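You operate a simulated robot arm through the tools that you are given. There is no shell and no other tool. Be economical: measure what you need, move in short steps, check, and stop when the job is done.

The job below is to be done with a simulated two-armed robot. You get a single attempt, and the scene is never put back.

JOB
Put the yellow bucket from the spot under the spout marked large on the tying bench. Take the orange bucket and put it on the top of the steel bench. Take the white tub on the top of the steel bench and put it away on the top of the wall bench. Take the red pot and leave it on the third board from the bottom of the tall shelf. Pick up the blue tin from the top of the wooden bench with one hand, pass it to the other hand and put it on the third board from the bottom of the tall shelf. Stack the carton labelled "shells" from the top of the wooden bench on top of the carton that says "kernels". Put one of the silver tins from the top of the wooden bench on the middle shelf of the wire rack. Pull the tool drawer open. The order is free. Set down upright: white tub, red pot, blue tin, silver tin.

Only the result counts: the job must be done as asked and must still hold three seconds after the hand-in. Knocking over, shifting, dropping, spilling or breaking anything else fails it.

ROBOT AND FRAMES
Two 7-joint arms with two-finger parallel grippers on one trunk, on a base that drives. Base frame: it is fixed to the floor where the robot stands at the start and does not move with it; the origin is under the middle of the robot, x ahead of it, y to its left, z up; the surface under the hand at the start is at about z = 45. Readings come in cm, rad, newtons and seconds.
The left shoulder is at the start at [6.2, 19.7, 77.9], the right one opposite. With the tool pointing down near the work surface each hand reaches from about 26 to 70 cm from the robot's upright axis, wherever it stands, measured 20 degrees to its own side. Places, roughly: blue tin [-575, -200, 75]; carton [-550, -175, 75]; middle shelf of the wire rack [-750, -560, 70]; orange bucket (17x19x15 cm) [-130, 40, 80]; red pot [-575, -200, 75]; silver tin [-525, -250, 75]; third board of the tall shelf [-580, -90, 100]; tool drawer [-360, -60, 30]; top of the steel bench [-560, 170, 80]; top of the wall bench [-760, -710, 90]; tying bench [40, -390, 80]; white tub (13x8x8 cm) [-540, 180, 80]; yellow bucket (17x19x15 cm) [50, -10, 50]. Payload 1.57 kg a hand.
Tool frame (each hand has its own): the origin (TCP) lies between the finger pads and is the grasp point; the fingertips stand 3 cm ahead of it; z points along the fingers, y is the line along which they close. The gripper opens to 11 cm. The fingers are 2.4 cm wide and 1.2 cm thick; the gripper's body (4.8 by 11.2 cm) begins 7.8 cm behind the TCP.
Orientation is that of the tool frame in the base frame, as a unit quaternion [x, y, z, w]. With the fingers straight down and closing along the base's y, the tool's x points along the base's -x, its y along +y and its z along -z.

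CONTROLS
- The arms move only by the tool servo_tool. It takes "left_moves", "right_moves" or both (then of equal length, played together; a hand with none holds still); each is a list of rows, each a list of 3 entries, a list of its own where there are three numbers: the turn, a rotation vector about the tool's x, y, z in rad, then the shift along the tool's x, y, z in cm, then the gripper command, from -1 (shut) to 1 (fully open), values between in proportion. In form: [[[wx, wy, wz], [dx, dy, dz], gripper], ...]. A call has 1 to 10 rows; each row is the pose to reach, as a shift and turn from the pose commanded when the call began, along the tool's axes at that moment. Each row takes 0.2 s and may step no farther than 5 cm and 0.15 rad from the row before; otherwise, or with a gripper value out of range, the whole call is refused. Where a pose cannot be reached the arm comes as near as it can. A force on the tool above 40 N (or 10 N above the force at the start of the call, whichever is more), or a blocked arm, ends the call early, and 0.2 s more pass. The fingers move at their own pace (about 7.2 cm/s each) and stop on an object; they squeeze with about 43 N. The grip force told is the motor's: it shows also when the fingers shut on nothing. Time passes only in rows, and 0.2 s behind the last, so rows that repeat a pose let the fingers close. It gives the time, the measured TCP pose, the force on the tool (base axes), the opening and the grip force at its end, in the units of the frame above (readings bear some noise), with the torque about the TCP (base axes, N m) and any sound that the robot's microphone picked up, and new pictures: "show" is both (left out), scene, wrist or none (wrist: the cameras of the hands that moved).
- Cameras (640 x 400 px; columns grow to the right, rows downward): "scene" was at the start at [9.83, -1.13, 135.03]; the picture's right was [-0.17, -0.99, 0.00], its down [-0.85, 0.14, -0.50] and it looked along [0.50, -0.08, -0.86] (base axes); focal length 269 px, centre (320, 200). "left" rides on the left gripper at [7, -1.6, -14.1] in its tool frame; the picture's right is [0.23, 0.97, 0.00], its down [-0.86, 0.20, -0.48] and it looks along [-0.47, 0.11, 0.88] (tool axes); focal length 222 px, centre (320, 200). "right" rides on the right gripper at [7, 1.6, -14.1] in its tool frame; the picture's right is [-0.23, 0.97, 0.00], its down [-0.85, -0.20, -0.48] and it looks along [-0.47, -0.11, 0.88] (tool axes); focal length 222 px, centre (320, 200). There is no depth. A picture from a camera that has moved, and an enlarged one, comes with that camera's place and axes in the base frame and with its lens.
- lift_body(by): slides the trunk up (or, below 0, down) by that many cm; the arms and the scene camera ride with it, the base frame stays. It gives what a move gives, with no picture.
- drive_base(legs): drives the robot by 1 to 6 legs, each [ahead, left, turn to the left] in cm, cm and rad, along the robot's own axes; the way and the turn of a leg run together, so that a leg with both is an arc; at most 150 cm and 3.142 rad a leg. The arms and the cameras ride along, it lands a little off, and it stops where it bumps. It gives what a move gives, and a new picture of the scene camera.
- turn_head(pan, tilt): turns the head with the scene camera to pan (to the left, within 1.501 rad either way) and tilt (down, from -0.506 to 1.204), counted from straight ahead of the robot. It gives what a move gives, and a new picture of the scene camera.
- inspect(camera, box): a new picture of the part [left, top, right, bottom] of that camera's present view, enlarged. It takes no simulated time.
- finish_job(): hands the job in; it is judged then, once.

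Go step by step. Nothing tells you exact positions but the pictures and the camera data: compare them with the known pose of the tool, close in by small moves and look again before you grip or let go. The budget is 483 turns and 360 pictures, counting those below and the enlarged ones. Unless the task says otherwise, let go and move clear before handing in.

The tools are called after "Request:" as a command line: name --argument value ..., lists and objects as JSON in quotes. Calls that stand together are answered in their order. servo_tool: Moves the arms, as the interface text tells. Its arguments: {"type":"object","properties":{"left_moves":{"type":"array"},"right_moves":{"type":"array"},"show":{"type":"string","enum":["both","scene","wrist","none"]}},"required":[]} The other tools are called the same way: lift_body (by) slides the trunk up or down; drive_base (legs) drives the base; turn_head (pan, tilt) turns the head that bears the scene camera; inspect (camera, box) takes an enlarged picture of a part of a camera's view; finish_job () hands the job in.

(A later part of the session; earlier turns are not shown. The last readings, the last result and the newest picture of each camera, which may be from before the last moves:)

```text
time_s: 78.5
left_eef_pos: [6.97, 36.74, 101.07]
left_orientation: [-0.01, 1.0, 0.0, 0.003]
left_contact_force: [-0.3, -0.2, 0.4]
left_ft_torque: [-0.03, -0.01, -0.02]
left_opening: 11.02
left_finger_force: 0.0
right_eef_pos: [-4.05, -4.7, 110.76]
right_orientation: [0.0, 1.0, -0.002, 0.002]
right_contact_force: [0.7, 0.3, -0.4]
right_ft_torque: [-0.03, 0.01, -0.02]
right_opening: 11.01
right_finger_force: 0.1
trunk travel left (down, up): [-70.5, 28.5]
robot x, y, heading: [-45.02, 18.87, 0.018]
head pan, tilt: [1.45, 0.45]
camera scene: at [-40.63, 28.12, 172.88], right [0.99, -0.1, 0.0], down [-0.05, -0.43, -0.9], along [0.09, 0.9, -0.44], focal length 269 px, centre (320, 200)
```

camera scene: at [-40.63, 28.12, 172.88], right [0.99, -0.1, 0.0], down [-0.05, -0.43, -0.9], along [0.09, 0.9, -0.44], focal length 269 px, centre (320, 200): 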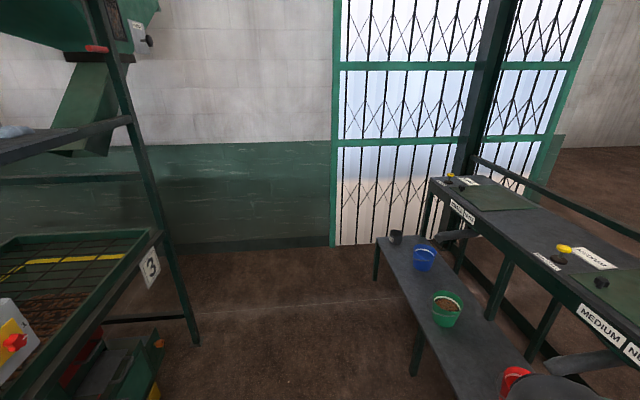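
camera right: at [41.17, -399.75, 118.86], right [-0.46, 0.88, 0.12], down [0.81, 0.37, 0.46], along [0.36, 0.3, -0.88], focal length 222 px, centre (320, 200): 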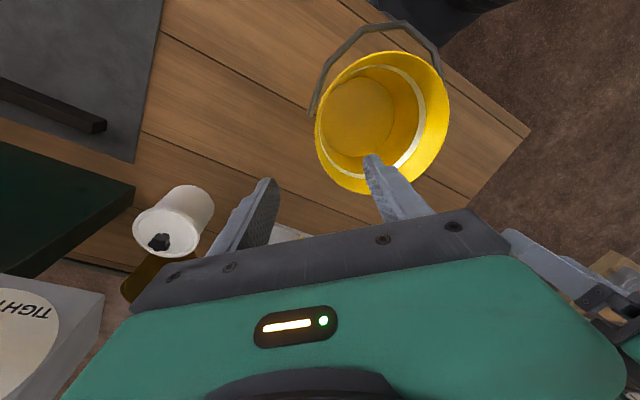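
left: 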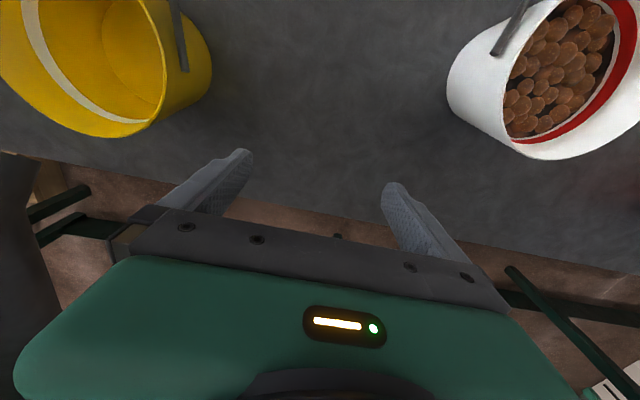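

The machine row has its front at x≈-114. I turn to the left to face it.

Request:
drive_base --legs '[[0, 0, 1.57]]'

Request:
turn_head --pan 1.4 --tilt 0.5

```text
time_s: 82.8
left_eef_pos: [-63.82, 70.34, 100.94]
left_orientation: [0.721, -0.693, -0.002, -0.002]
left_contact_force: [-0.1, 0.9, -0.1]
left_ft_torque: [0.02, 0.02, 0.0]
left_opening: 10.99
left_finger_force: 0.0
right_eef_pos: [-22.02, 60.42, 110.84]
right_orientation: [0.714, -0.7, 0.0, -0.002]
right_contact_force: [0.0, -0.1, 0.3]
right_ft_torque: [0.03, 0.06, 0.01]
right_opening: 11.02
right_finger_force: 0.1
trunk travel left (down, up): [-70.5, 28.5]
robot x, y, heading: [-44.87, 18.9, 1.615]
head pan, tilt: [1.45, 0.45]
camera scene: at [-54.14, 23.05, 172.88], right [0.08, 1.0, 0.0], down [0.43, -0.04, -0.9], along [-0.9, 0.07, -0.44], focal length 269 px, centre (320, 200)
```

scene: 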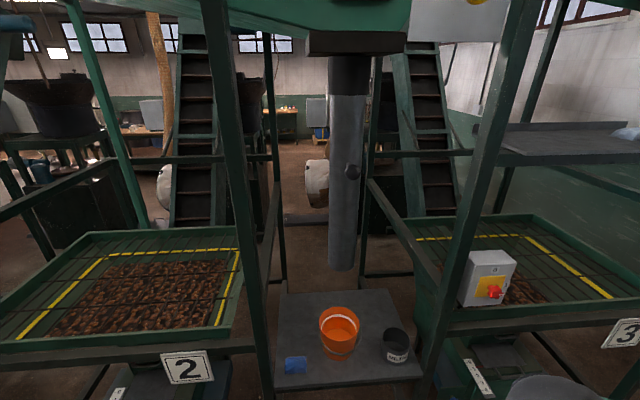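

```text
time_s: 83.5
left_eef_pos: [-63.83, 70.19, 100.97]
left_orientation: [0.721, -0.693, -0.002, -0.002]
left_contact_force: [-1.1, 0.1, 0.1]
left_ft_torque: [-0.02, -0.01, 0.01]
left_opening: 10.99
left_finger_force: 0.1
right_eef_pos: [-21.99, 60.22, 110.86]
right_orientation: [0.715, -0.699, 0.0, -0.001]
right_contact_force: [0.3, -1.0, -0.4]
right_ft_torque: [0.02, 0.01, 0.02]
right_opening: 11.01
right_finger_force: 0.1
trunk travel left (down, up): [-70.5, 28.5]
robot x, y, heading: [-44.51, 18.95, 1.616]
head pan, tilt: [1.4, 0.499]
camera scene: at [-54.04, 23.52, 172.43], right [0.13, 0.99, 0.0], down [0.47, -0.06, -0.88], along [-0.87, 0.11, -0.48], focal length 269 px, centre (320, 200)
```

scene: 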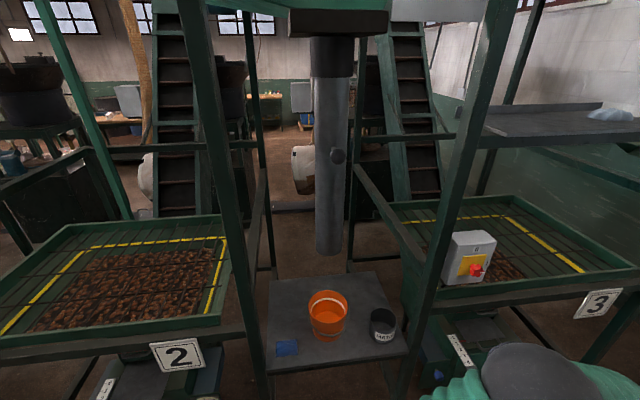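

The orange bucket stands on a small table between the posts of machines 2 and 3, under a pipe. I step away a little and turn to face it squarely.

Request:
drive_base --legs '[[0, -20, 0], [10, 0, 0], [0, 0, 1.526]]'

Request:
turn_head --pan 0 --tilt 0.6

Request:
inspect --camera "scene" --box '[220, 120, 440, 257]'

```text
time_s: 89.5
left_eef_pos: [-77.82, 13.74, 101.04]
left_orientation: [1.0, -0.007, -0.004, 0.0]
left_contact_force: [0.3, 0.3, -0.3]
left_ft_torque: [0.01, 0.02, 0.01]
left_opening: 11.01
left_finger_force: 0.0
right_eef_pos: [-65.48, 54.93, 110.95]
right_orientation: [1.0, -0.017, -0.002, -0.001]
right_contact_force: [0.1, -0.9, 0.1]
right_ft_torque: [0.0, 0.01, 0.02]
right_opening: 11.0
right_finger_force: 0.1
trunk travel left (down, up): [-70.5, 28.5]
robot x, y, heading: [-25.61, 29.92, 3.125]
head pan, tilt: [1.4, 0.499]
camera scene: at [-30.61, 21.05, 172.43], right [-0.98, 0.18, 0.0], down [0.09, 0.47, -0.88], along [-0.16, -0.86, -0.48], focal length 269 px, centre (320, 200)
```

scene: 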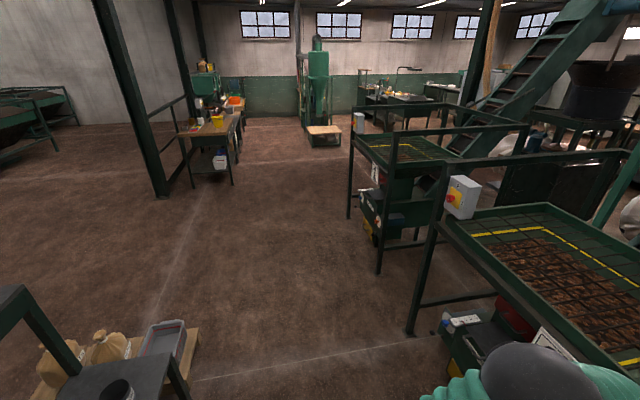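

```text
time_s: 91.0
left_eef_pos: [-77.6, 13.72, 101.09]
left_orientation: [1.0, -0.007, -0.004, 0.0]
left_contact_force: [0.2, -0.8, -0.4]
left_ft_torque: [0.01, 0.01, 0.0]
left_opening: 11.0
left_finger_force: 0.1
right_eef_pos: [-65.37, 54.8, 110.97]
right_orientation: [1.0, -0.017, -0.002, -0.001]
right_contact_force: [0.0, -0.2, 0.5]
right_ft_torque: [0.0, 0.0, -0.02]
right_opening: 11.01
right_finger_force: 0.1
trunk travel left (down, up): [-70.5, 28.5]
robot x, y, heading: [-25.47, 29.97, 3.128]
head pan, tilt: [0.0, 0.6]
camera scene: at [-37.78, 30.07, 171.51], right [0.01, 1.0, 0.0], down [0.57, -0.01, -0.82], along [-0.82, 0.01, -0.57], focal length 269 px, centre (320, 200)
```

scene: 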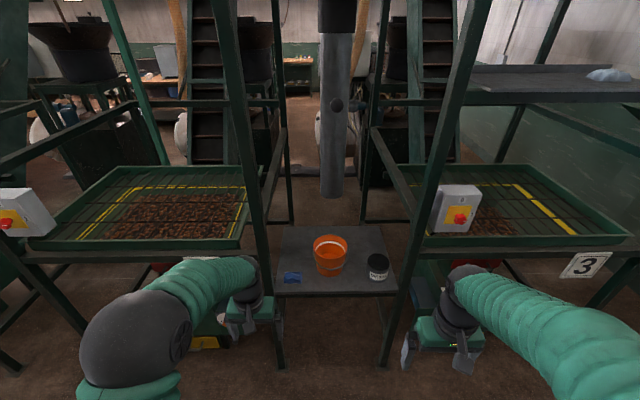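

```text
2.91 times, centred on (330, 188) of scene
camera zoom: at [-37.78, 30.07, 171.51], right [0.01, 1.0, 0.0], down [0.57, -0.01, -0.82], along [-0.82, 0.01, -0.57], focal length 784 px, centre (291, 234)
```

zoom: 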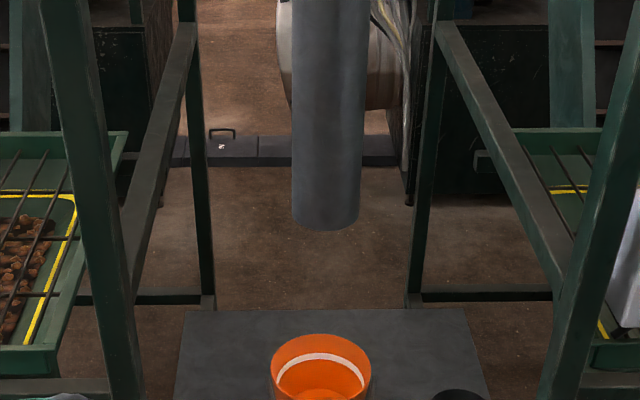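

I zoom on the bucket itself to see where the bail hangs.

Request:
inspect --camera "scene" --box '[270, 215, 400, 296]'

```text
4.92 times, centred on (335, 256) of scene
camera zoom: at [-37.78, 30.07, 171.51], right [0.01, 1.0, 0.0], down [0.57, -0.01, -0.82], along [-0.82, 0.01, -0.57], focal length 1326 px, centre (246, -73)
```

zoom: 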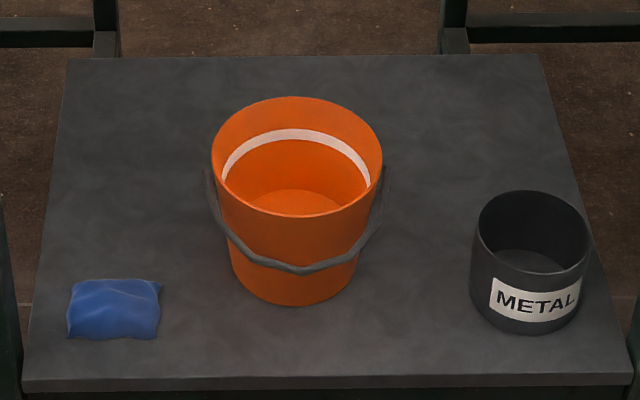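

The bail hangs at the front, about 5 cm below the rim. I plan a front-rim pinch with the right hand closing along x; first I turn the right hand 90° and pull the left hand back so that it misses the post.

Request:
servo_tool --right_moves '[[[0, 0, -0.15], [0, 0, 0], 1], [[0, 0, -0.3], [0, 0, 0], 1], [[0, 0, -0.45], [0, 0, 0], 1], [[0, 0, -0.6], [0, 0, 0], 1], [[0, 0, -0.75], [0, 0, 0], 1], [[0, 0, -0.9], [0, 0, 0], 1], [[0, 0, -1.05], [0, 0, 0], 1], [[0, 0, -1.2], [0, 0, 0], 1], [[0, 0, -1.35], [0, 0, 0], 1], [[0, 0, -1.5], [0, 0, 0], 1]]' --left_moves '[[[0, 0, 0], [2, 0, 0], 1], [[0, 0, 0], [4, 0, 0], 1], [[0, 0, 0], [6, 0, 0], 1], [[0, 0, 0], [8, 0, 0], 1], [[0, 0, 0], [10, 0, 0], 1], [[0, 0, 0], [12, 0, 0], 1], [[0, 0, 0], [14, 0, 0], 1], [[0, 0, 0], [16, 0, 0], 1], [[0, 0, 0], [18, 0, 0], 1], [[0, 0, 0], [20, 0, 0], 1]]' --show "scene"

```text
time_s: 93.2
left_eef_pos: [-57.54, 13.46, 101.0]
left_orientation: [1.0, -0.008, -0.004, 0.0]
left_contact_force: [0.3, -0.9, 0.6]
left_ft_torque: [0.0, -0.01, 0.0]
left_opening: 11.0
left_finger_force: 0.1
right_eef_pos: [-65.23, 54.88, 110.95]
right_orientation: [0.742, 0.67, -0.002, -0.002]
right_contact_force: [0.3, -0.9, -0.3]
right_ft_torque: [0.02, 0.03, -0.02]
right_opening: 10.99
right_finger_force: 0.1
trunk travel left (down, up): [-70.5, 28.5]
robot x, y, heading: [-25.83, 29.78, 3.126]
head pan, tilt: [0.0, 0.6]
camera scene: at [-37.54, 30.07, 171.52], right [0.01, 1.0, 0.0], down [0.57, -0.01, -0.82], along [-0.82, 0.01, -0.57], focal length 269 px, centre (320, 200)
```

scene: 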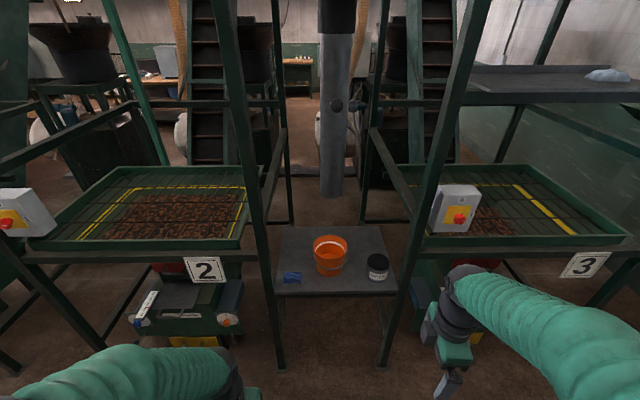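

I bring the right hand in line with the bucket, lower it and tilt it for the wall slope.

Request:
servo_tool --right_moves '[[[0.03, 0, -0.02], [-3.2, 0.3, 2], 1], [[0.06, 0, -0.04], [-6.4, 0.6, 4], 1], [[0.09, 0, -0.06], [-9.6, 1, 6], 1], [[0.12, 0, -0.08], [-12.8, 1.3, 8], 1], [[0.15, 0, -0.1], [-16, 1.6, 10], 1], [[0.15, 0, -0.1], [-19.3, 2, 12], 1], [[0.15, 0, -0.1], [-19.3, 2, 14], 1]]' --show "none"

Request:
drive_base --legs '[[34, 0, 0]]'

Request:
inspect --camera "right" --box '[0, 0, 640, 400]'

```text
time_s: 94.8
left_eef_pos: [-57.68, 13.3, 100.93]
left_orientation: [1.0, -0.006, -0.003, 0.0]
left_contact_force: [-0.6, 0.4, 0.8]
left_ft_torque: [0.0, 0.0, 0.02]
left_opening: 11.0
left_finger_force: 0.0
right_eef_pos: [-65.48, 35.45, 96.93]
right_orientation: [0.707, 0.703, -0.05, -0.059]
right_contact_force: [-0.1, -0.8, -0.1]
right_ft_torque: [-0.02, -0.01, -0.01]
right_opening: 11.01
right_finger_force: 0.2
trunk travel left (down, up): [-70.5, 28.5]
robot x, y, heading: [-25.11, 29.73, 3.127]
head pan, tilt: [0.0, 0.6]
```

```text
time_s: 97.0
left_eef_pos: [-91.35, 13.62, 101.07]
left_orientation: [1.0, -0.006, -0.005, 0.0]
left_contact_force: [0.4, 0.4, -0.2]
left_ft_torque: [0.01, 0.02, 0.01]
left_opening: 10.98
left_finger_force: 0.0
right_eef_pos: [-99.27, 35.77, 97.16]
right_orientation: [0.706, 0.703, -0.052, -0.058]
right_contact_force: [0.0, 0.6, 0.4]
right_ft_torque: [0.03, 0.0, 0.01]
right_opening: 11.03
right_finger_force: 0.0
trunk travel left (down, up): [-70.5, 28.5]
robot x, y, heading: [-59.45, 30.39, 3.13]
head pan, tilt: [0.0, 0.6]
camera scene: at [-71.33, 30.33, 171.53], right [0.01, 1.0, 0.0], down [0.56, -0.01, -0.83], along [-0.83, 0.01, -0.56], focal length 269 px, centre (320, 200)
```

scene: 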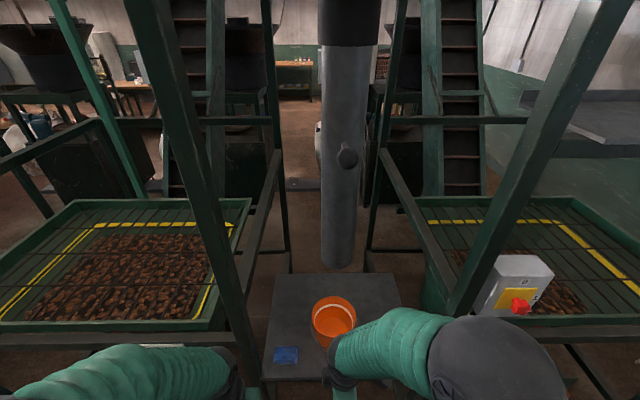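

```text
1.00 times, centred on (320, 200) of right (not enlarged: the box is as wide or as high as the picture)
camera zoom: at [-95.4, 42.63, 110.79], right [0.96, -0.23, -0.15], down [-0.13, -0.86, 0.49], along [-0.24, -0.46, -0.86], focal length 222 px, centre (320, 200)
```

zoom: 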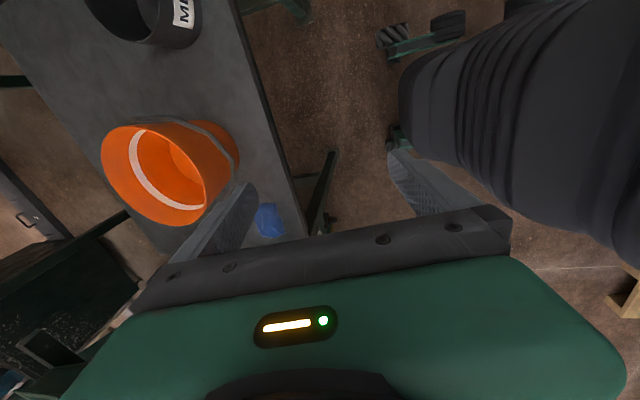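

Estimates of the rim height disagree, so I take an enlarged view for better triangulation.

Request:
inspect --camera "scene" --box '[260, 260, 420, 360]'

Request:
inspect --camera "right" --box '[60, 90, 300, 240]'

```text
4.00 times, centred on (340, 310) of scene
camera zoom: at [-71.33, 30.33, 171.53], right [0.01, 1.0, 0.0], down [0.56, -0.01, -0.83], along [-0.83, 0.01, -0.56], focal length 1078 px, centre (240, -240)
```

zoom: 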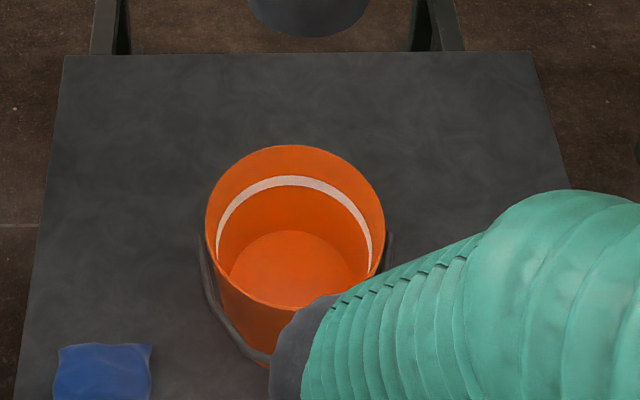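

```text
2.67 times, centred on (180, 165) of right
camera zoom: at [-95.4, 42.63, 110.79], right [0.96, -0.23, -0.15], down [-0.13, -0.86, 0.49], along [-0.24, -0.46, -0.86], focal length 592 px, centre (693, 293)
```

zoom: 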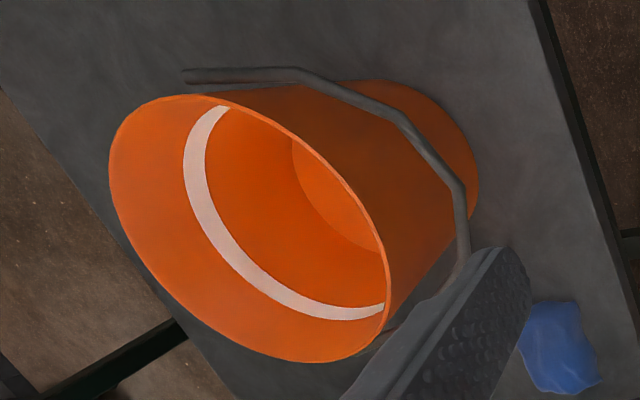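

Triangulated: rim centre about [-124,36.2,87.5], radius 7.7. I approach above the front rim.

Request:
drive_base --legs '[[8, 0, 0]]'

Request:
servo_tool --right_moves '[[[0, 0, 0], [0.2, -3, 1.8], 1], [[0, 0, 0], [0.4, -6, 3.6], 1], [[0, 0, 0], [0.4, -8.9, 5.4], 1]]' --show "both"

```text
time_s: 98.1
left_eef_pos: [-99.09, 13.74, 101.1]
left_orientation: [1.0, -0.007, -0.006, 0.0]
left_contact_force: [1.3, 0.5, 0.2]
left_ft_torque: [0.01, 0.05, 0.01]
left_opening: 11.0
left_finger_force: 0.1
right_eef_pos: [-106.82, 35.99, 97.12]
right_orientation: [0.705, 0.704, -0.052, -0.06]
right_contact_force: [0.4, -0.4, -0.1]
right_ft_torque: [0.0, 0.07, -0.01]
right_opening: 11.01
right_finger_force: 0.1
trunk travel left (down, up): [-70.5, 28.5]
robot x, y, heading: [-67.26, 30.29, 3.129]
head pan, tilt: [0.0, 0.6]
camera scene: at [-78.68, 30.42, 171.59], right [0.01, 1.0, 0.0], down [0.56, -0.01, -0.83], along [-0.83, 0.01, -0.56], focal length 269 px, centre (320, 200)
```

scene: 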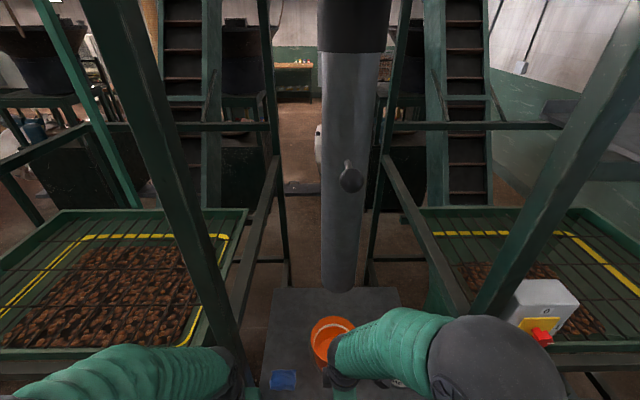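

```text
time_s: 98.9
left_eef_pos: [-99.63, 13.91, 100.79]
left_orientation: [1.0, -0.008, -0.001, 0.0]
left_contact_force: [0.5, 0.1, 0.1]
left_ft_torque: [0.02, -0.03, 0.01]
left_opening: 11.01
left_finger_force: 0.0
right_eef_pos: [-117.14, 36.42, 92.85]
right_orientation: [0.706, 0.704, -0.05, -0.058]
right_contact_force: [-0.5, 0.3, 0.1]
right_ft_torque: [-0.02, -0.05, -0.01]
right_opening: 11.01
right_finger_force: 0.0
trunk travel left (down, up): [-70.5, 28.5]
robot x, y, heading: [-67.41, 30.22, 3.132]
head pan, tilt: [0.0, 0.6]
camera scene: at [-80.07, 30.49, 171.47], right [0.01, 1.0, 0.0], down [0.57, -0.01, -0.82], along [-0.82, 0.01, -0.57], focal length 269 px, centre (320, 200)
camera right: at [-113.44, 43.25, 106.67], right [0.96, -0.23, -0.15], down [-0.13, -0.86, 0.49], along [-0.24, -0.46, -0.86], focal length 222 px, centre (320, 200)
```

scene: 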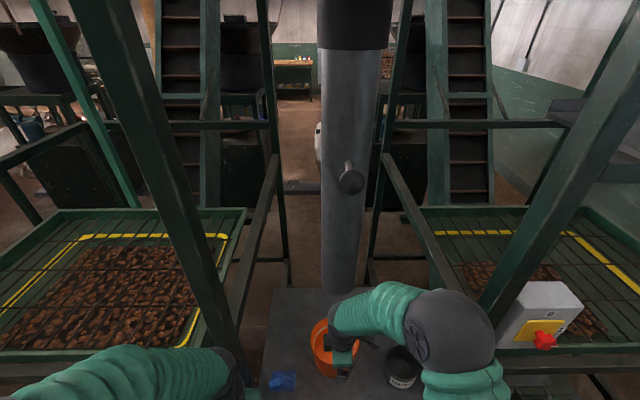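
right: 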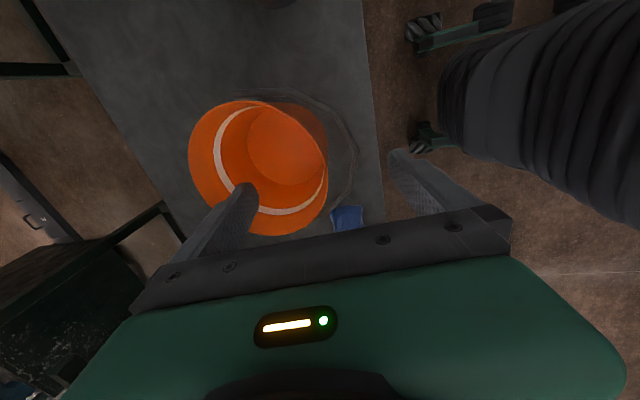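

Refined: centre about [-125,37], rim z≈86.5. I go down over the front wall.

Request:
servo_tool --right_moves '[[[0, 0, 0], [0.6, 0.3, 2.5], 1], [[0, 0, 0], [0.6, 0.6, 5.5], 1], [[0, 0, 0], [0.6, 0.7, 8.3], 1]]' --show "wrist"

```text
time_s: 99.7
left_eef_pos: [-99.48, 13.7, 101.01]
left_orientation: [1.0, -0.008, -0.003, 0.0]
left_contact_force: [0.3, -0.7, 0.2]
left_ft_torque: [0.0, -0.01, 0.01]
left_opening: 11.01
left_finger_force: 0.1
right_eef_pos: [-117.6, 37.06, 84.67]
right_orientation: [0.706, 0.704, -0.05, -0.058]
right_contact_force: [0.1, 0.6, -0.4]
right_ft_torque: [0.0, 0.0, 0.05]
right_opening: 10.98
right_finger_force: 0.1
trunk travel left (down, up): [-70.5, 28.5]
robot x, y, heading: [-67.6, 30.43, 3.131]
head pan, tilt: [0.0, 0.6]
camera right: at [-113.81, 43.9, 98.48], right [0.96, -0.23, -0.15], down [-0.13, -0.86, 0.49], along [-0.24, -0.46, -0.86], focal length 222 px, centre (320, 200)
```

right: 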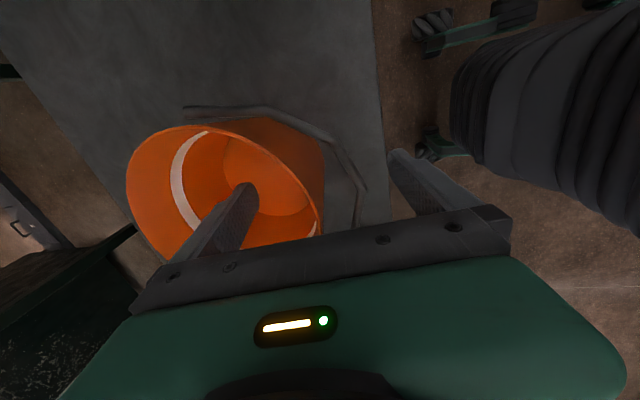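

Centred well. I go a touch deeper and close.

Request:
servo_tool --right_moves '[[[0, 0, 0], [0, 0, 0.9], 1], [[0, 0, 0], [0, 0, 0.9], 0.3], [[0, 0, 0], [0, 0, 0.9], -0.3], [[0, 0, 0], [0, 0, 0.9], -1], [[0, 0, 0], [0, 0, 0.9], -1], [[0, 0, 0], [0, 0, 0.9], -1], [[0, 0, 0], [0, 0, 0.9], -1], [[0, 0, 0], [0, 0, 0.9], -1]]' --show "wrist"

```text
time_s: 101.5
left_eef_pos: [-99.55, 13.81, 100.93]
left_orientation: [1.0, -0.007, -0.003, 0.0]
left_contact_force: [-0.4, 0.2, 0.6]
left_ft_torque: [0.02, 0.01, -0.01]
left_opening: 11.02
left_finger_force: 0.0
right_eef_pos: [-117.73, 37.18, 83.81]
right_orientation: [0.706, 0.704, -0.05, -0.058]
right_contact_force: [1.0, 0.2, -0.5]
right_ft_torque: [0.01, -0.16, 0.04]
right_opening: 3.97
right_finger_force: 42.9
trunk travel left (down, up): [-70.5, 28.5]
robot x, y, heading: [-67.35, 30.6, 3.129]
head pan, tilt: [0.0, 0.6]
camera right: at [-113.88, 43.92, 97.61], right [0.96, -0.23, -0.15], down [-0.13, -0.86, 0.49], along [-0.24, -0.46, -0.86], focal length 222 px, centre (320, 200)
```

right: 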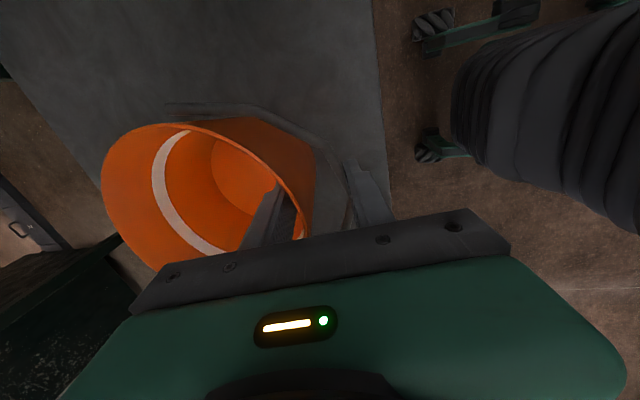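

The outer finger has closed onto the bail, not the wall. I reopen and regrip shallower, above the bail.

Request:
servo_tool --right_moves '[[[0, 0, 0], [0, 0, 0], 0], [[0, 0, 0], [0, 0, 0], 1], [[0, 0, 0], [0, 0, 0], 1], [[0, 0, 0], [0, 0, 0], 1], [[0, 0, 0], [0, 0, -2.5], 1], [[0, 0, 0], [0, 0, -6], 1]]' --show "wrist"

Request:
inspect --camera "right" --box '[160, 60, 400, 210]'

```text
time_s: 102.9
left_eef_pos: [-99.34, 13.82, 100.98]
left_orientation: [1.0, -0.007, -0.004, 0.0]
left_contact_force: [0.5, -0.1, 0.1]
left_ft_torque: [0.01, -0.02, 0.0]
left_opening: 11.01
left_finger_force: 0.1
right_eef_pos: [-116.6, 37.13, 89.86]
right_orientation: [0.705, 0.705, -0.052, -0.059]
right_contact_force: [-0.2, 0.0, 0.0]
right_ft_torque: [-0.04, 0.01, -0.02]
right_opening: 10.99
right_finger_force: 0.1
trunk travel left (down, up): [-70.5, 28.5]
robot x, y, heading: [-67.26, 30.23, 3.13]
head pan, tilt: [0.0, 0.6]
camera right: at [-112.77, 43.93, 103.6], right [0.96, -0.23, -0.15], down [-0.13, -0.86, 0.49], along [-0.24, -0.46, -0.86], focal length 222 px, centre (320, 200)
```

right: 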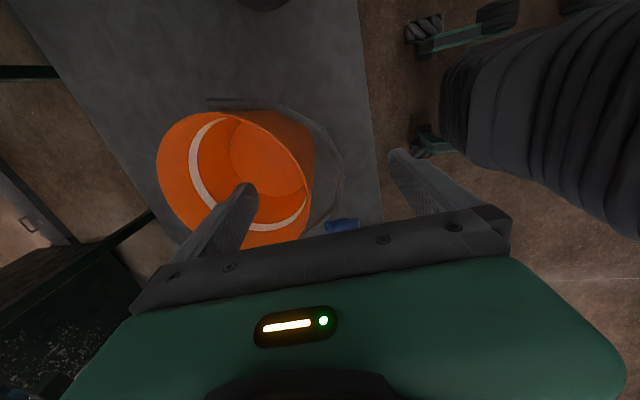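

```text
2.67 times, centred on (280, 135) of right
camera zoom: at [-112.77, 43.93, 103.6], right [0.96, -0.23, -0.15], down [-0.13, -0.86, 0.49], along [-0.24, -0.46, -0.86], focal length 592 px, centre (427, 373)
```

zoom: 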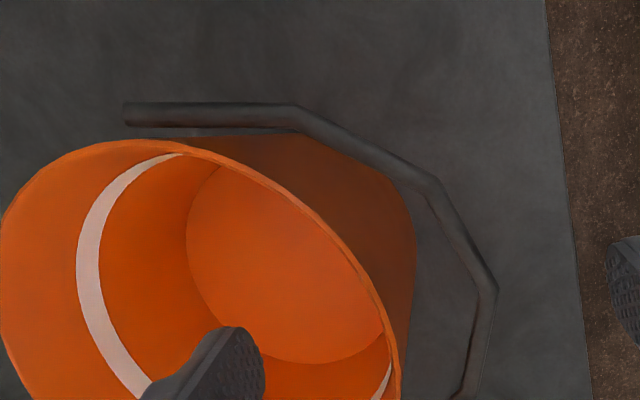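

I narrow the opening so the outer finger fits between wall and bail, shift over the wall and look.

Request:
servo_tool --right_moves '[[[0, 0, 0], [0.3, -1.4, 0], -0.2], [[0, 0, 0], [0.3, -1.4, 1], -0.2], [[0, 0, 0], [0.3, -1.4, 1.4], -0.2], [[0, 0, 0], [0.3, -1.4, 1.4], -0.2]]' --show "wrist"

Request:
inspect --camera "right" --box '[200, 100, 440, 250]'

```text
time_s: 103.9
left_eef_pos: [-99.4, 13.76, 100.97]
left_orientation: [1.0, -0.007, -0.004, 0.0]
left_contact_force: [-0.3, 0.3, -0.6]
left_ft_torque: [0.02, 0.0, 0.0]
left_opening: 10.98
left_finger_force: 0.1
right_eef_pos: [-118.35, 37.31, 88.6]
right_orientation: [0.706, 0.704, -0.05, -0.059]
right_contact_force: [0.6, -0.2, 0.3]
right_ft_torque: [0.0, -0.01, 0.01]
right_opening: 4.41
right_finger_force: 0.0
trunk travel left (down, up): [-70.5, 28.5]
robot x, y, heading: [-67.57, 30.34, 3.131]
head pan, tilt: [0.0, 0.6]
camera right: at [-114.53, 44.19, 102.39], right [0.96, -0.23, -0.15], down [-0.13, -0.86, 0.49], along [-0.24, -0.46, -0.86], focal length 222 px, centre (320, 200)
```

right: 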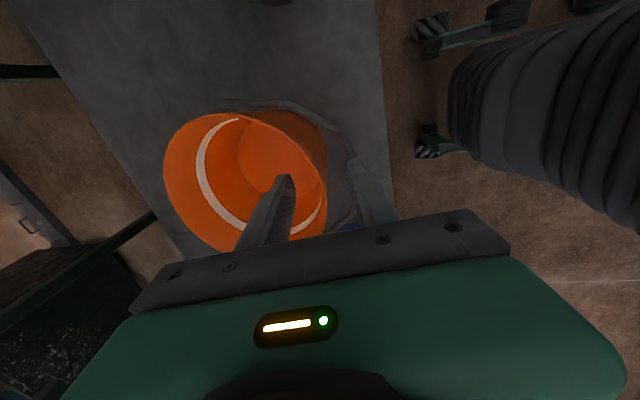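

```text
2.67 times, centred on (320, 175) of right
camera zoom: at [-114.53, 44.19, 102.39], right [0.96, -0.23, -0.15], down [-0.13, -0.86, 0.49], along [-0.24, -0.46, -0.86], focal length 592 px, centre (320, 267)
```

zoom: 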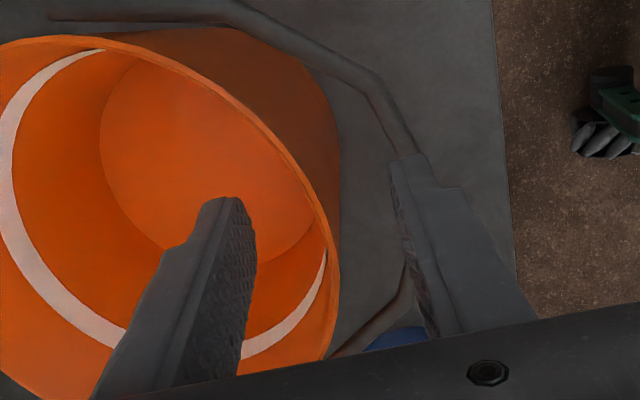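

Fingers straddle the rim well. I go down 2.5 cm more (tips 3–4 cm below the rim) and close.

Request:
servo_tool --right_moves '[[[0, 0, 0], [0, 0, 1.2], -0.3], [[0, 0, 0], [0, 0, 2.5], -0.4], [[0, 0, 0], [0, 0, 2.5], -0.7], [[0, 0, 0], [0, 0, 2.5], -1], [[0, 0, 0], [0, 0, 2.5], -1], [[0, 0, 0], [0, 0, 2.5], -1], [[0, 0, 0], [0, 0, 2.5], -1]]' --show "wrist"

```text
time_s: 105.5
left_eef_pos: [-99.52, 13.81, 100.94]
left_orientation: [1.0, -0.007, -0.004, 0.001]
left_contact_force: [-0.6, -0.4, -0.7]
left_ft_torque: [0.0, 0.03, 0.03]
left_opening: 11.03
left_finger_force: 0.1
right_eef_pos: [-118.71, 37.34, 86.22]
right_orientation: [0.706, 0.704, -0.05, -0.058]
right_contact_force: [0.5, -1.3, -1.0]
right_ft_torque: [-0.01, -0.2, 0.05]
right_opening: 0.75
right_finger_force: 26.7
trunk travel left (down, up): [-70.5, 28.5]
robot x, y, heading: [-67.53, 30.64, 3.124]
head pan, tilt: [0.0, 0.6]
camera right: at [-114.89, 44.17, 99.94], right [0.96, -0.23, -0.15], down [-0.13, -0.86, 0.49], along [-0.24, -0.46, -0.86], focal length 222 px, centre (320, 200)
```

right: 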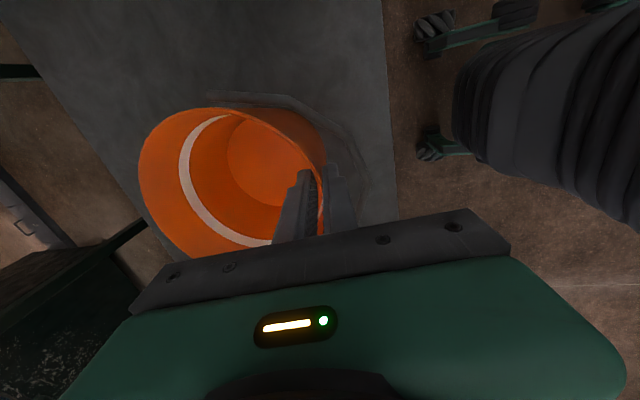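

Gripped on the wall only (0.75 cm). I lift 2.5 cm gently and check.

Request:
servo_tool --right_moves '[[[0, 0, 0], [0, -0.07, -0.5], -1], [[0, 0, 0], [0, -0.15, -1.0], -1], [[0, 0, 0], [0, -0.22, -1.5], -1], [[0, 0, 0], [0, -0.3, -2], -1], [[0, 0, 0], [0, -0.37, -2.5], -1], [[0, 0, 0], [0, -0.37, -2.5], -1]]' --show "wrist"

```text
time_s: 106.9
left_eef_pos: [-99.5, 13.87, 100.92]
left_orientation: [1.0, -0.008, -0.003, -0.001]
left_contact_force: [0.7, 0.1, -0.2]
left_ft_torque: [-0.01, -0.01, 0.04]
left_opening: 11.01
left_finger_force: 0.1
right_eef_pos: [-118.62, 37.35, 88.69]
right_orientation: [0.706, 0.704, -0.05, -0.057]
right_contact_force: [-0.7, 0.0, -1.7]
right_ft_torque: [0.03, -0.09, -0.01]
right_opening: 0.77
right_finger_force: 26.7
trunk travel left (down, up): [-70.5, 28.5]
robot x, y, heading: [-67.28, 30.52, 3.129]
head pan, tilt: [0.0, 0.6]
camera right: at [-114.9, 44.12, 102.39], right [0.96, -0.23, -0.15], down [-0.13, -0.86, 0.49], along [-0.24, -0.46, -0.86], focal length 222 px, centre (320, 200)
```

right: 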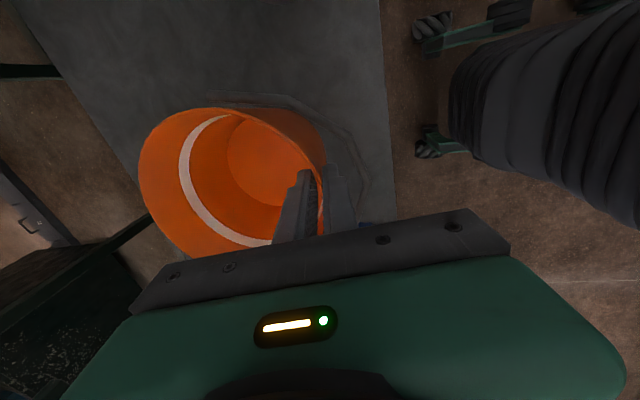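

The bucket is held. I back out from under the pipe, then raise and tuck it, and turn towards the aisle.

Request:
drive_base --legs '[[-45, 0, 0]]'

Request:
servo_tool --right_moves '[[[0, 0, 0], [0, 2, -2], -1], [[0, 0, 0], [0, 4, -4], -1], [[0, 0, 0], [0, 6, -6], -1], [[0, 0, 0], [0, 8, -8], -1], [[0, 0, 0], [0, 8, -11], -1], [[0, 0, 0], [0, 8, -14], -1]]' --show "none"

Request:
drive_base --legs '[[0, 0, 1.58], [120, 0, 0], [120, 0, 0]]'

Request:
turn_head --pan -1.3 --tilt 0.3

```text
time_s: 109.6
left_eef_pos: [-54.44, 13.09, 100.94]
left_orientation: [1.0, -0.005, -0.003, 0.0]
left_contact_force: [1.0, -0.7, -0.7]
left_ft_torque: [-0.03, 0.0, 0.0]
left_opening: 11.01
left_finger_force: 0.0
right_eef_pos: [-73.65, 36.66, 88.56]
right_orientation: [0.704, 0.706, -0.051, -0.059]
right_contact_force: [-0.9, 0.2, -1.8]
right_ft_torque: [0.02, -0.1, -0.02]
right_opening: 0.77
right_finger_force: 26.9
trunk travel left (down, up): [-70.5, 28.5]
robot x, y, heading: [-22.3, 29.8, 3.134]
head pan, tilt: [0.0, 0.6]
camera scene: at [-34.82, 29.99, 171.48], right [0.01, 1.0, 0.0], down [0.57, 0.0, -0.82], along [-0.82, 0.01, -0.57], focal length 269 px, centre (320, 200)
```

scene: 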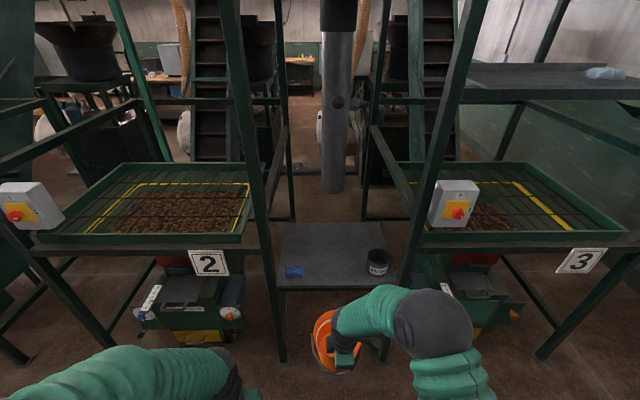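

```text
time_s: 111.0
left_eef_pos: [-54.09, 13.26, 101.12]
left_orientation: [1.0, -0.005, -0.004, -0.001]
left_contact_force: [0.1, -0.3, 0.0]
left_ft_torque: [-0.01, 0.01, 0.0]
left_opening: 11.0
left_finger_force: 0.1
right_eef_pos: [-63.36, 36.48, 101.32]
right_orientation: [0.704, 0.705, -0.052, -0.059]
right_contact_force: [0.7, -0.8, -1.9]
right_ft_torque: [0.0, -0.09, 0.0]
right_opening: 0.76
right_finger_force: 27.2
trunk travel left (down, up): [-70.5, 28.5]
robot x, y, heading: [-22.31, 29.83, 3.136]
head pan, tilt: [0.0, 0.6]
```

```text
time_s: 126.6
left_eef_pos: [-8.51, -240.87, 100.86]
left_orientation: [0.713, 0.701, -0.004, 0.003]
left_contact_force: [0.2, -0.1, -0.7]
left_ft_torque: [-0.03, 0.0, -0.03]
left_opening: 11.0
left_finger_force: 0.0
right_eef_pos: [-31.86, -249.99, 101.36]
right_orientation: [0.003, 0.997, -0.078, -0.005]
right_contact_force: [0.4, -0.4, -1.2]
right_ft_torque: [0.15, 0.0, 0.03]
right_opening: 0.73
right_finger_force: 27.0
trunk travel left (down, up): [-70.5, 28.5]
robot x, y, heading: [-24.38, -208.76, -1.589]
head pan, tilt: [0.0, 0.6]
camera scene: at [-25.17, -220.93, 171.51], right [-1.0, 0.02, 0.0], down [0.01, 0.57, -0.82], along [-0.01, -0.82, -0.57], focal length 269 px, centre (320, 200)
```

scene: 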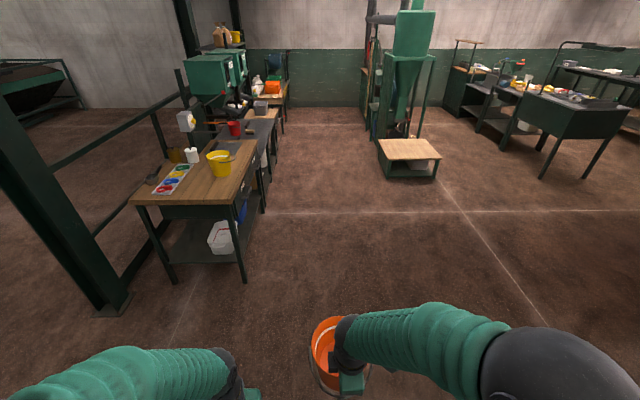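

```text
time_s: 128.0
left_eef_pos: [-8.48, -240.87, 101.06]
left_orientation: [0.713, 0.701, -0.003, 0.002]
left_contact_force: [-0.2, -0.1, 0.4]
left_ft_torque: [-0.01, 0.03, -0.01]
left_opening: 11.0
left_finger_force: 0.1
right_eef_pos: [-31.94, -249.9, 101.41]
right_orientation: [0.003, 0.997, -0.079, -0.005]
right_contact_force: [-0.3, -0.3, -1.1]
right_ft_torque: [0.1, -0.01, 0.04]
right_opening: 0.7
right_finger_force: 26.9
trunk travel left (down, up): [-70.5, 28.5]
robot x, y, heading: [-25.13, -208.76, -1.588]
head pan, tilt: [-1.3, 0.3]
camera scene: at [-34.07, -214.55, 174.27], right [-0.25, 0.97, 0.0], down [0.29, 0.08, -0.96], along [-0.92, -0.24, -0.3], focal length 269 px, centre (320, 200)
```

scene: 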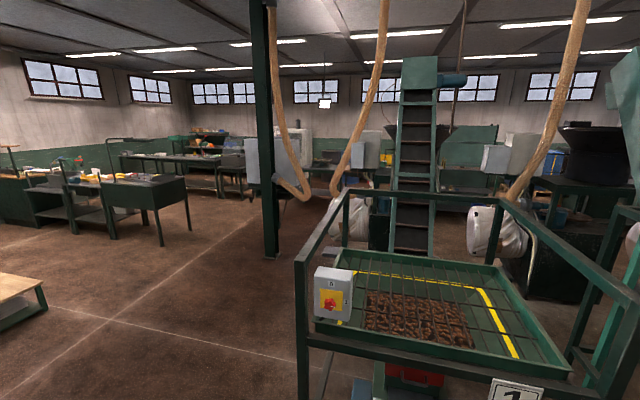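

An open aisle leads to the west, south of the column. I drive round machine 1 and turn to face −x.

Request:
drive_base --legs '[[60, 0, 0], [130, -60, 0], [25, -20, 0], [0, 0, -1.55]]'

Request:
turn_head --pan 0 --tilt 0.35

```text
time_s: 143.6
left_eef_pos: [-138.0, -439.13, 100.98]
left_orientation: [1.0, 0.003, -0.004, 0.0]
left_contact_force: [0.0, -0.8, -0.2]
left_ft_torque: [0.02, -0.02, 0.04]
left_opening: 11.01
left_finger_force: 0.0
right_eef_pos: [-147.71, -416.14, 101.34]
right_orientation: [0.7, 0.71, -0.053, -0.059]
right_contact_force: [-0.2, -0.5, -2.4]
right_ft_torque: [0.0, -0.1, -0.03]
right_opening: 0.69
right_finger_force: 26.6
trunk travel left (down, up): [-70.5, 28.5]
robot x, y, heading: [-106.65, -422.17, -3.138]
head pan, tilt: [-1.3, 0.3]
camera scene: at [-112.46, -413.1, 174.27], right [0.96, 0.27, 0.0], down [0.08, -0.28, -0.96], along [-0.26, 0.92, -0.3], focal length 269 px, centre (320, 200)
```

scene: 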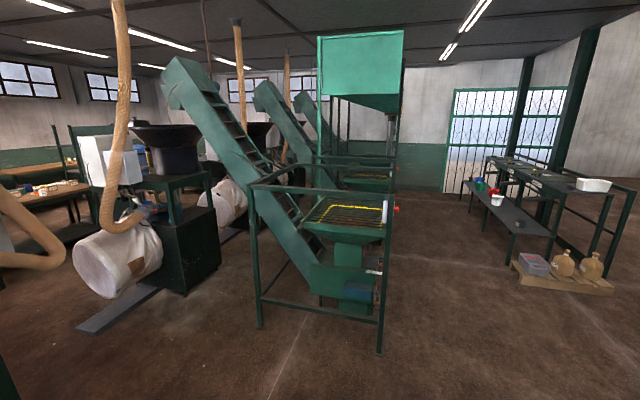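

```text
time_s: 145.1
left_eef_pos: [-137.97, -439.15, 101.06]
left_orientation: [1.0, 0.004, -0.006, 0.001]
left_contact_force: [0.8, -0.6, -0.2]
left_ft_torque: [-0.01, -0.02, -0.01]
left_opening: 11.02
left_finger_force: 0.1
right_eef_pos: [-147.68, -415.99, 101.37]
right_orientation: [0.699, 0.711, -0.052, -0.059]
right_contact_force: [-0.3, 0.8, -1.4]
right_ft_torque: [-0.01, -0.14, 0.0]
right_opening: 0.69
right_finger_force: 26.6
trunk travel left (down, up): [-70.5, 28.5]
robot x, y, heading: [-106.67, -421.92, -3.135]
head pan, tilt: [0.0, 0.351]
camera scene: at [-119.22, -422.15, 173.78], right [-0.01, 1.0, 0.0], down [0.35, 0.0, -0.94], along [-0.94, -0.01, -0.35], focal length 269 px, centre (320, 200)
```

scene: 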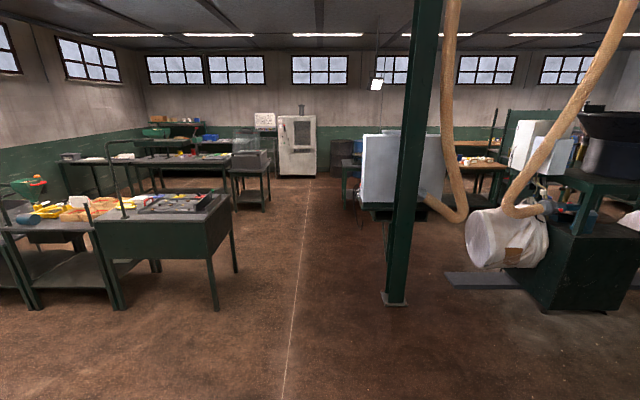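

I drive through the gap between the column and the bench on the left.

Request:
drive_base --legs '[[100, 13, 0], [150, 0, 0], [60, 0, 0]]'

Request:
turn_head --pan -1.0 --tilt 0.35

Request:
turn_head --pan 0.3 --tilt 0.35

```text
time_s: 160.3
left_eef_pos: [-448.33, -454.04, 101.08]
left_orientation: [1.0, 0.001, -0.006, 0.0]
left_contact_force: [0.1, 0.7, -0.1]
left_ft_torque: [-0.03, -0.01, 0.01]
left_opening: 11.0
left_finger_force: 0.0
right_eef_pos: [-457.76, -430.93, 101.32]
right_orientation: [0.699, 0.71, -0.053, -0.059]
right_contact_force: [-0.1, 0.4, -1.8]
right_ft_torque: [0.03, -0.17, 0.0]
right_opening: 0.63
right_finger_force: 26.2
trunk travel left (down, up): [-70.5, 28.5]
robot x, y, heading: [-416.69, -436.94, -3.137]
head pan, tilt: [0.0, 0.351]
camera scene: at [-429.36, -437.0, 173.8], right [-0.01, 1.0, 0.0], down [0.34, 0.0, -0.94], along [-0.94, 0.0, -0.34], focal length 269 px, centre (320, 200)
```

scene: 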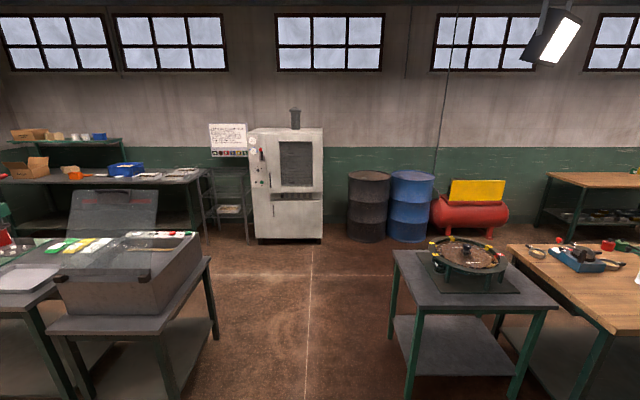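

```text
time_s: 161.6
left_eef_pos: [-448.34, -453.95, 101.06]
left_orientation: [1.0, 0.001, -0.005, 0.0]
left_contact_force: [0.5, -0.7, 0.0]
left_ft_torque: [-0.01, -0.01, 0.0]
left_opening: 10.99
left_finger_force: 0.1
right_eef_pos: [-457.96, -430.91, 101.39]
right_orientation: [0.7, 0.71, -0.053, -0.059]
right_contact_force: [0.7, -0.2, -1.9]
right_ft_torque: [0.01, -0.08, 0.02]
right_opening: 0.62
right_finger_force: 26.2
trunk travel left (down, up): [-70.5, 28.5]
robot x, y, heading: [-416.78, -436.79, -3.131]
head pan, tilt: [-1.0, 0.351]
camera scene: at [-425.31, -429.13, 173.79], right [0.84, 0.55, 0.0], down [0.19, -0.29, -0.94], along [-0.51, 0.79, -0.34], focal length 269 px, centre (320, 200)
```

scene: 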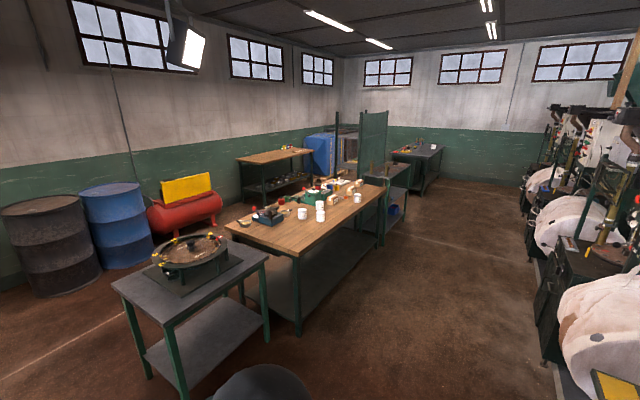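

```text
time_s: 163.1
left_eef_pos: [-448.41, -453.96, 100.94]
left_orientation: [1.0, 0.001, -0.005, 0.0]
left_contact_force: [0.4, -0.5, -0.1]
left_ft_torque: [0.0, 0.0, -0.01]
left_opening: 11.0
left_finger_force: 0.0
right_eef_pos: [-457.94, -430.86, 101.37]
right_orientation: [0.699, 0.71, -0.052, -0.059]
right_contact_force: [-0.5, 0.6, -1.8]
right_ft_torque: [0.0, -0.12, -0.03]
right_opening: 0.64
right_finger_force: 26.0
trunk travel left (down, up): [-70.5, 28.5]
robot x, y, heading: [-416.99, -436.93, -3.137]
head pan, tilt: [0.3, 0.351]
camera scene: at [-429.12, -439.74, 173.78], right [-0.3, 0.95, 0.0], down [0.33, 0.1, -0.94], along [-0.9, -0.28, -0.35], focal length 269 px, centre (320, 200)
```

scene: 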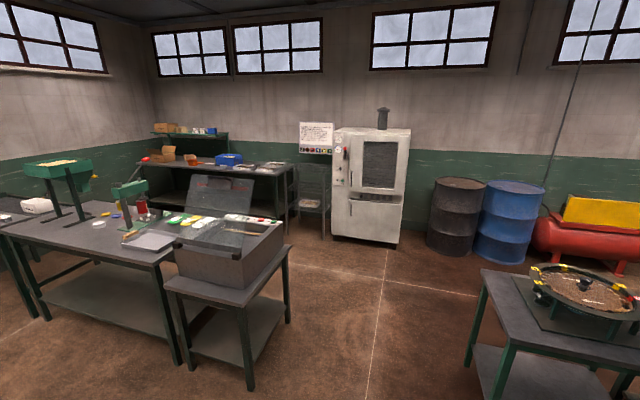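

The wooden bench (x<-525, y -300…-125) and the aisle beside it are clear. I check the bucket grip before I turn into the aisle.

Request:
inspect --camera "right" --box '[0, 0, 640, 400]'

```text
1.00 times, centred on (320, 200) of right (not enlarged: the box is as wide or as high as the picture)
camera zoom: at [-454.18, -423.93, 115.14], right [0.96, -0.21, -0.16], down [-0.11, -0.86, 0.5], along [-0.24, -0.46, -0.85], focal length 222 px, centre (320, 200)
```

zoom: 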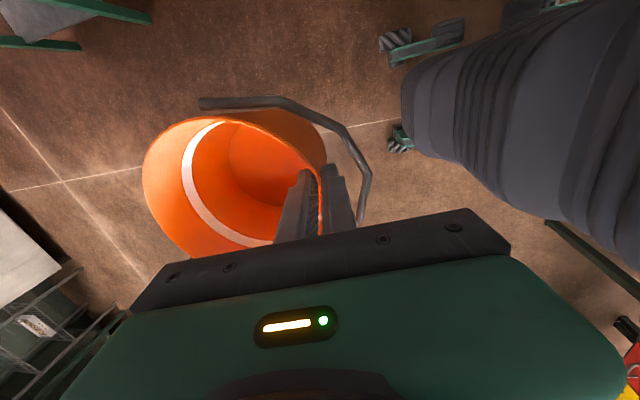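

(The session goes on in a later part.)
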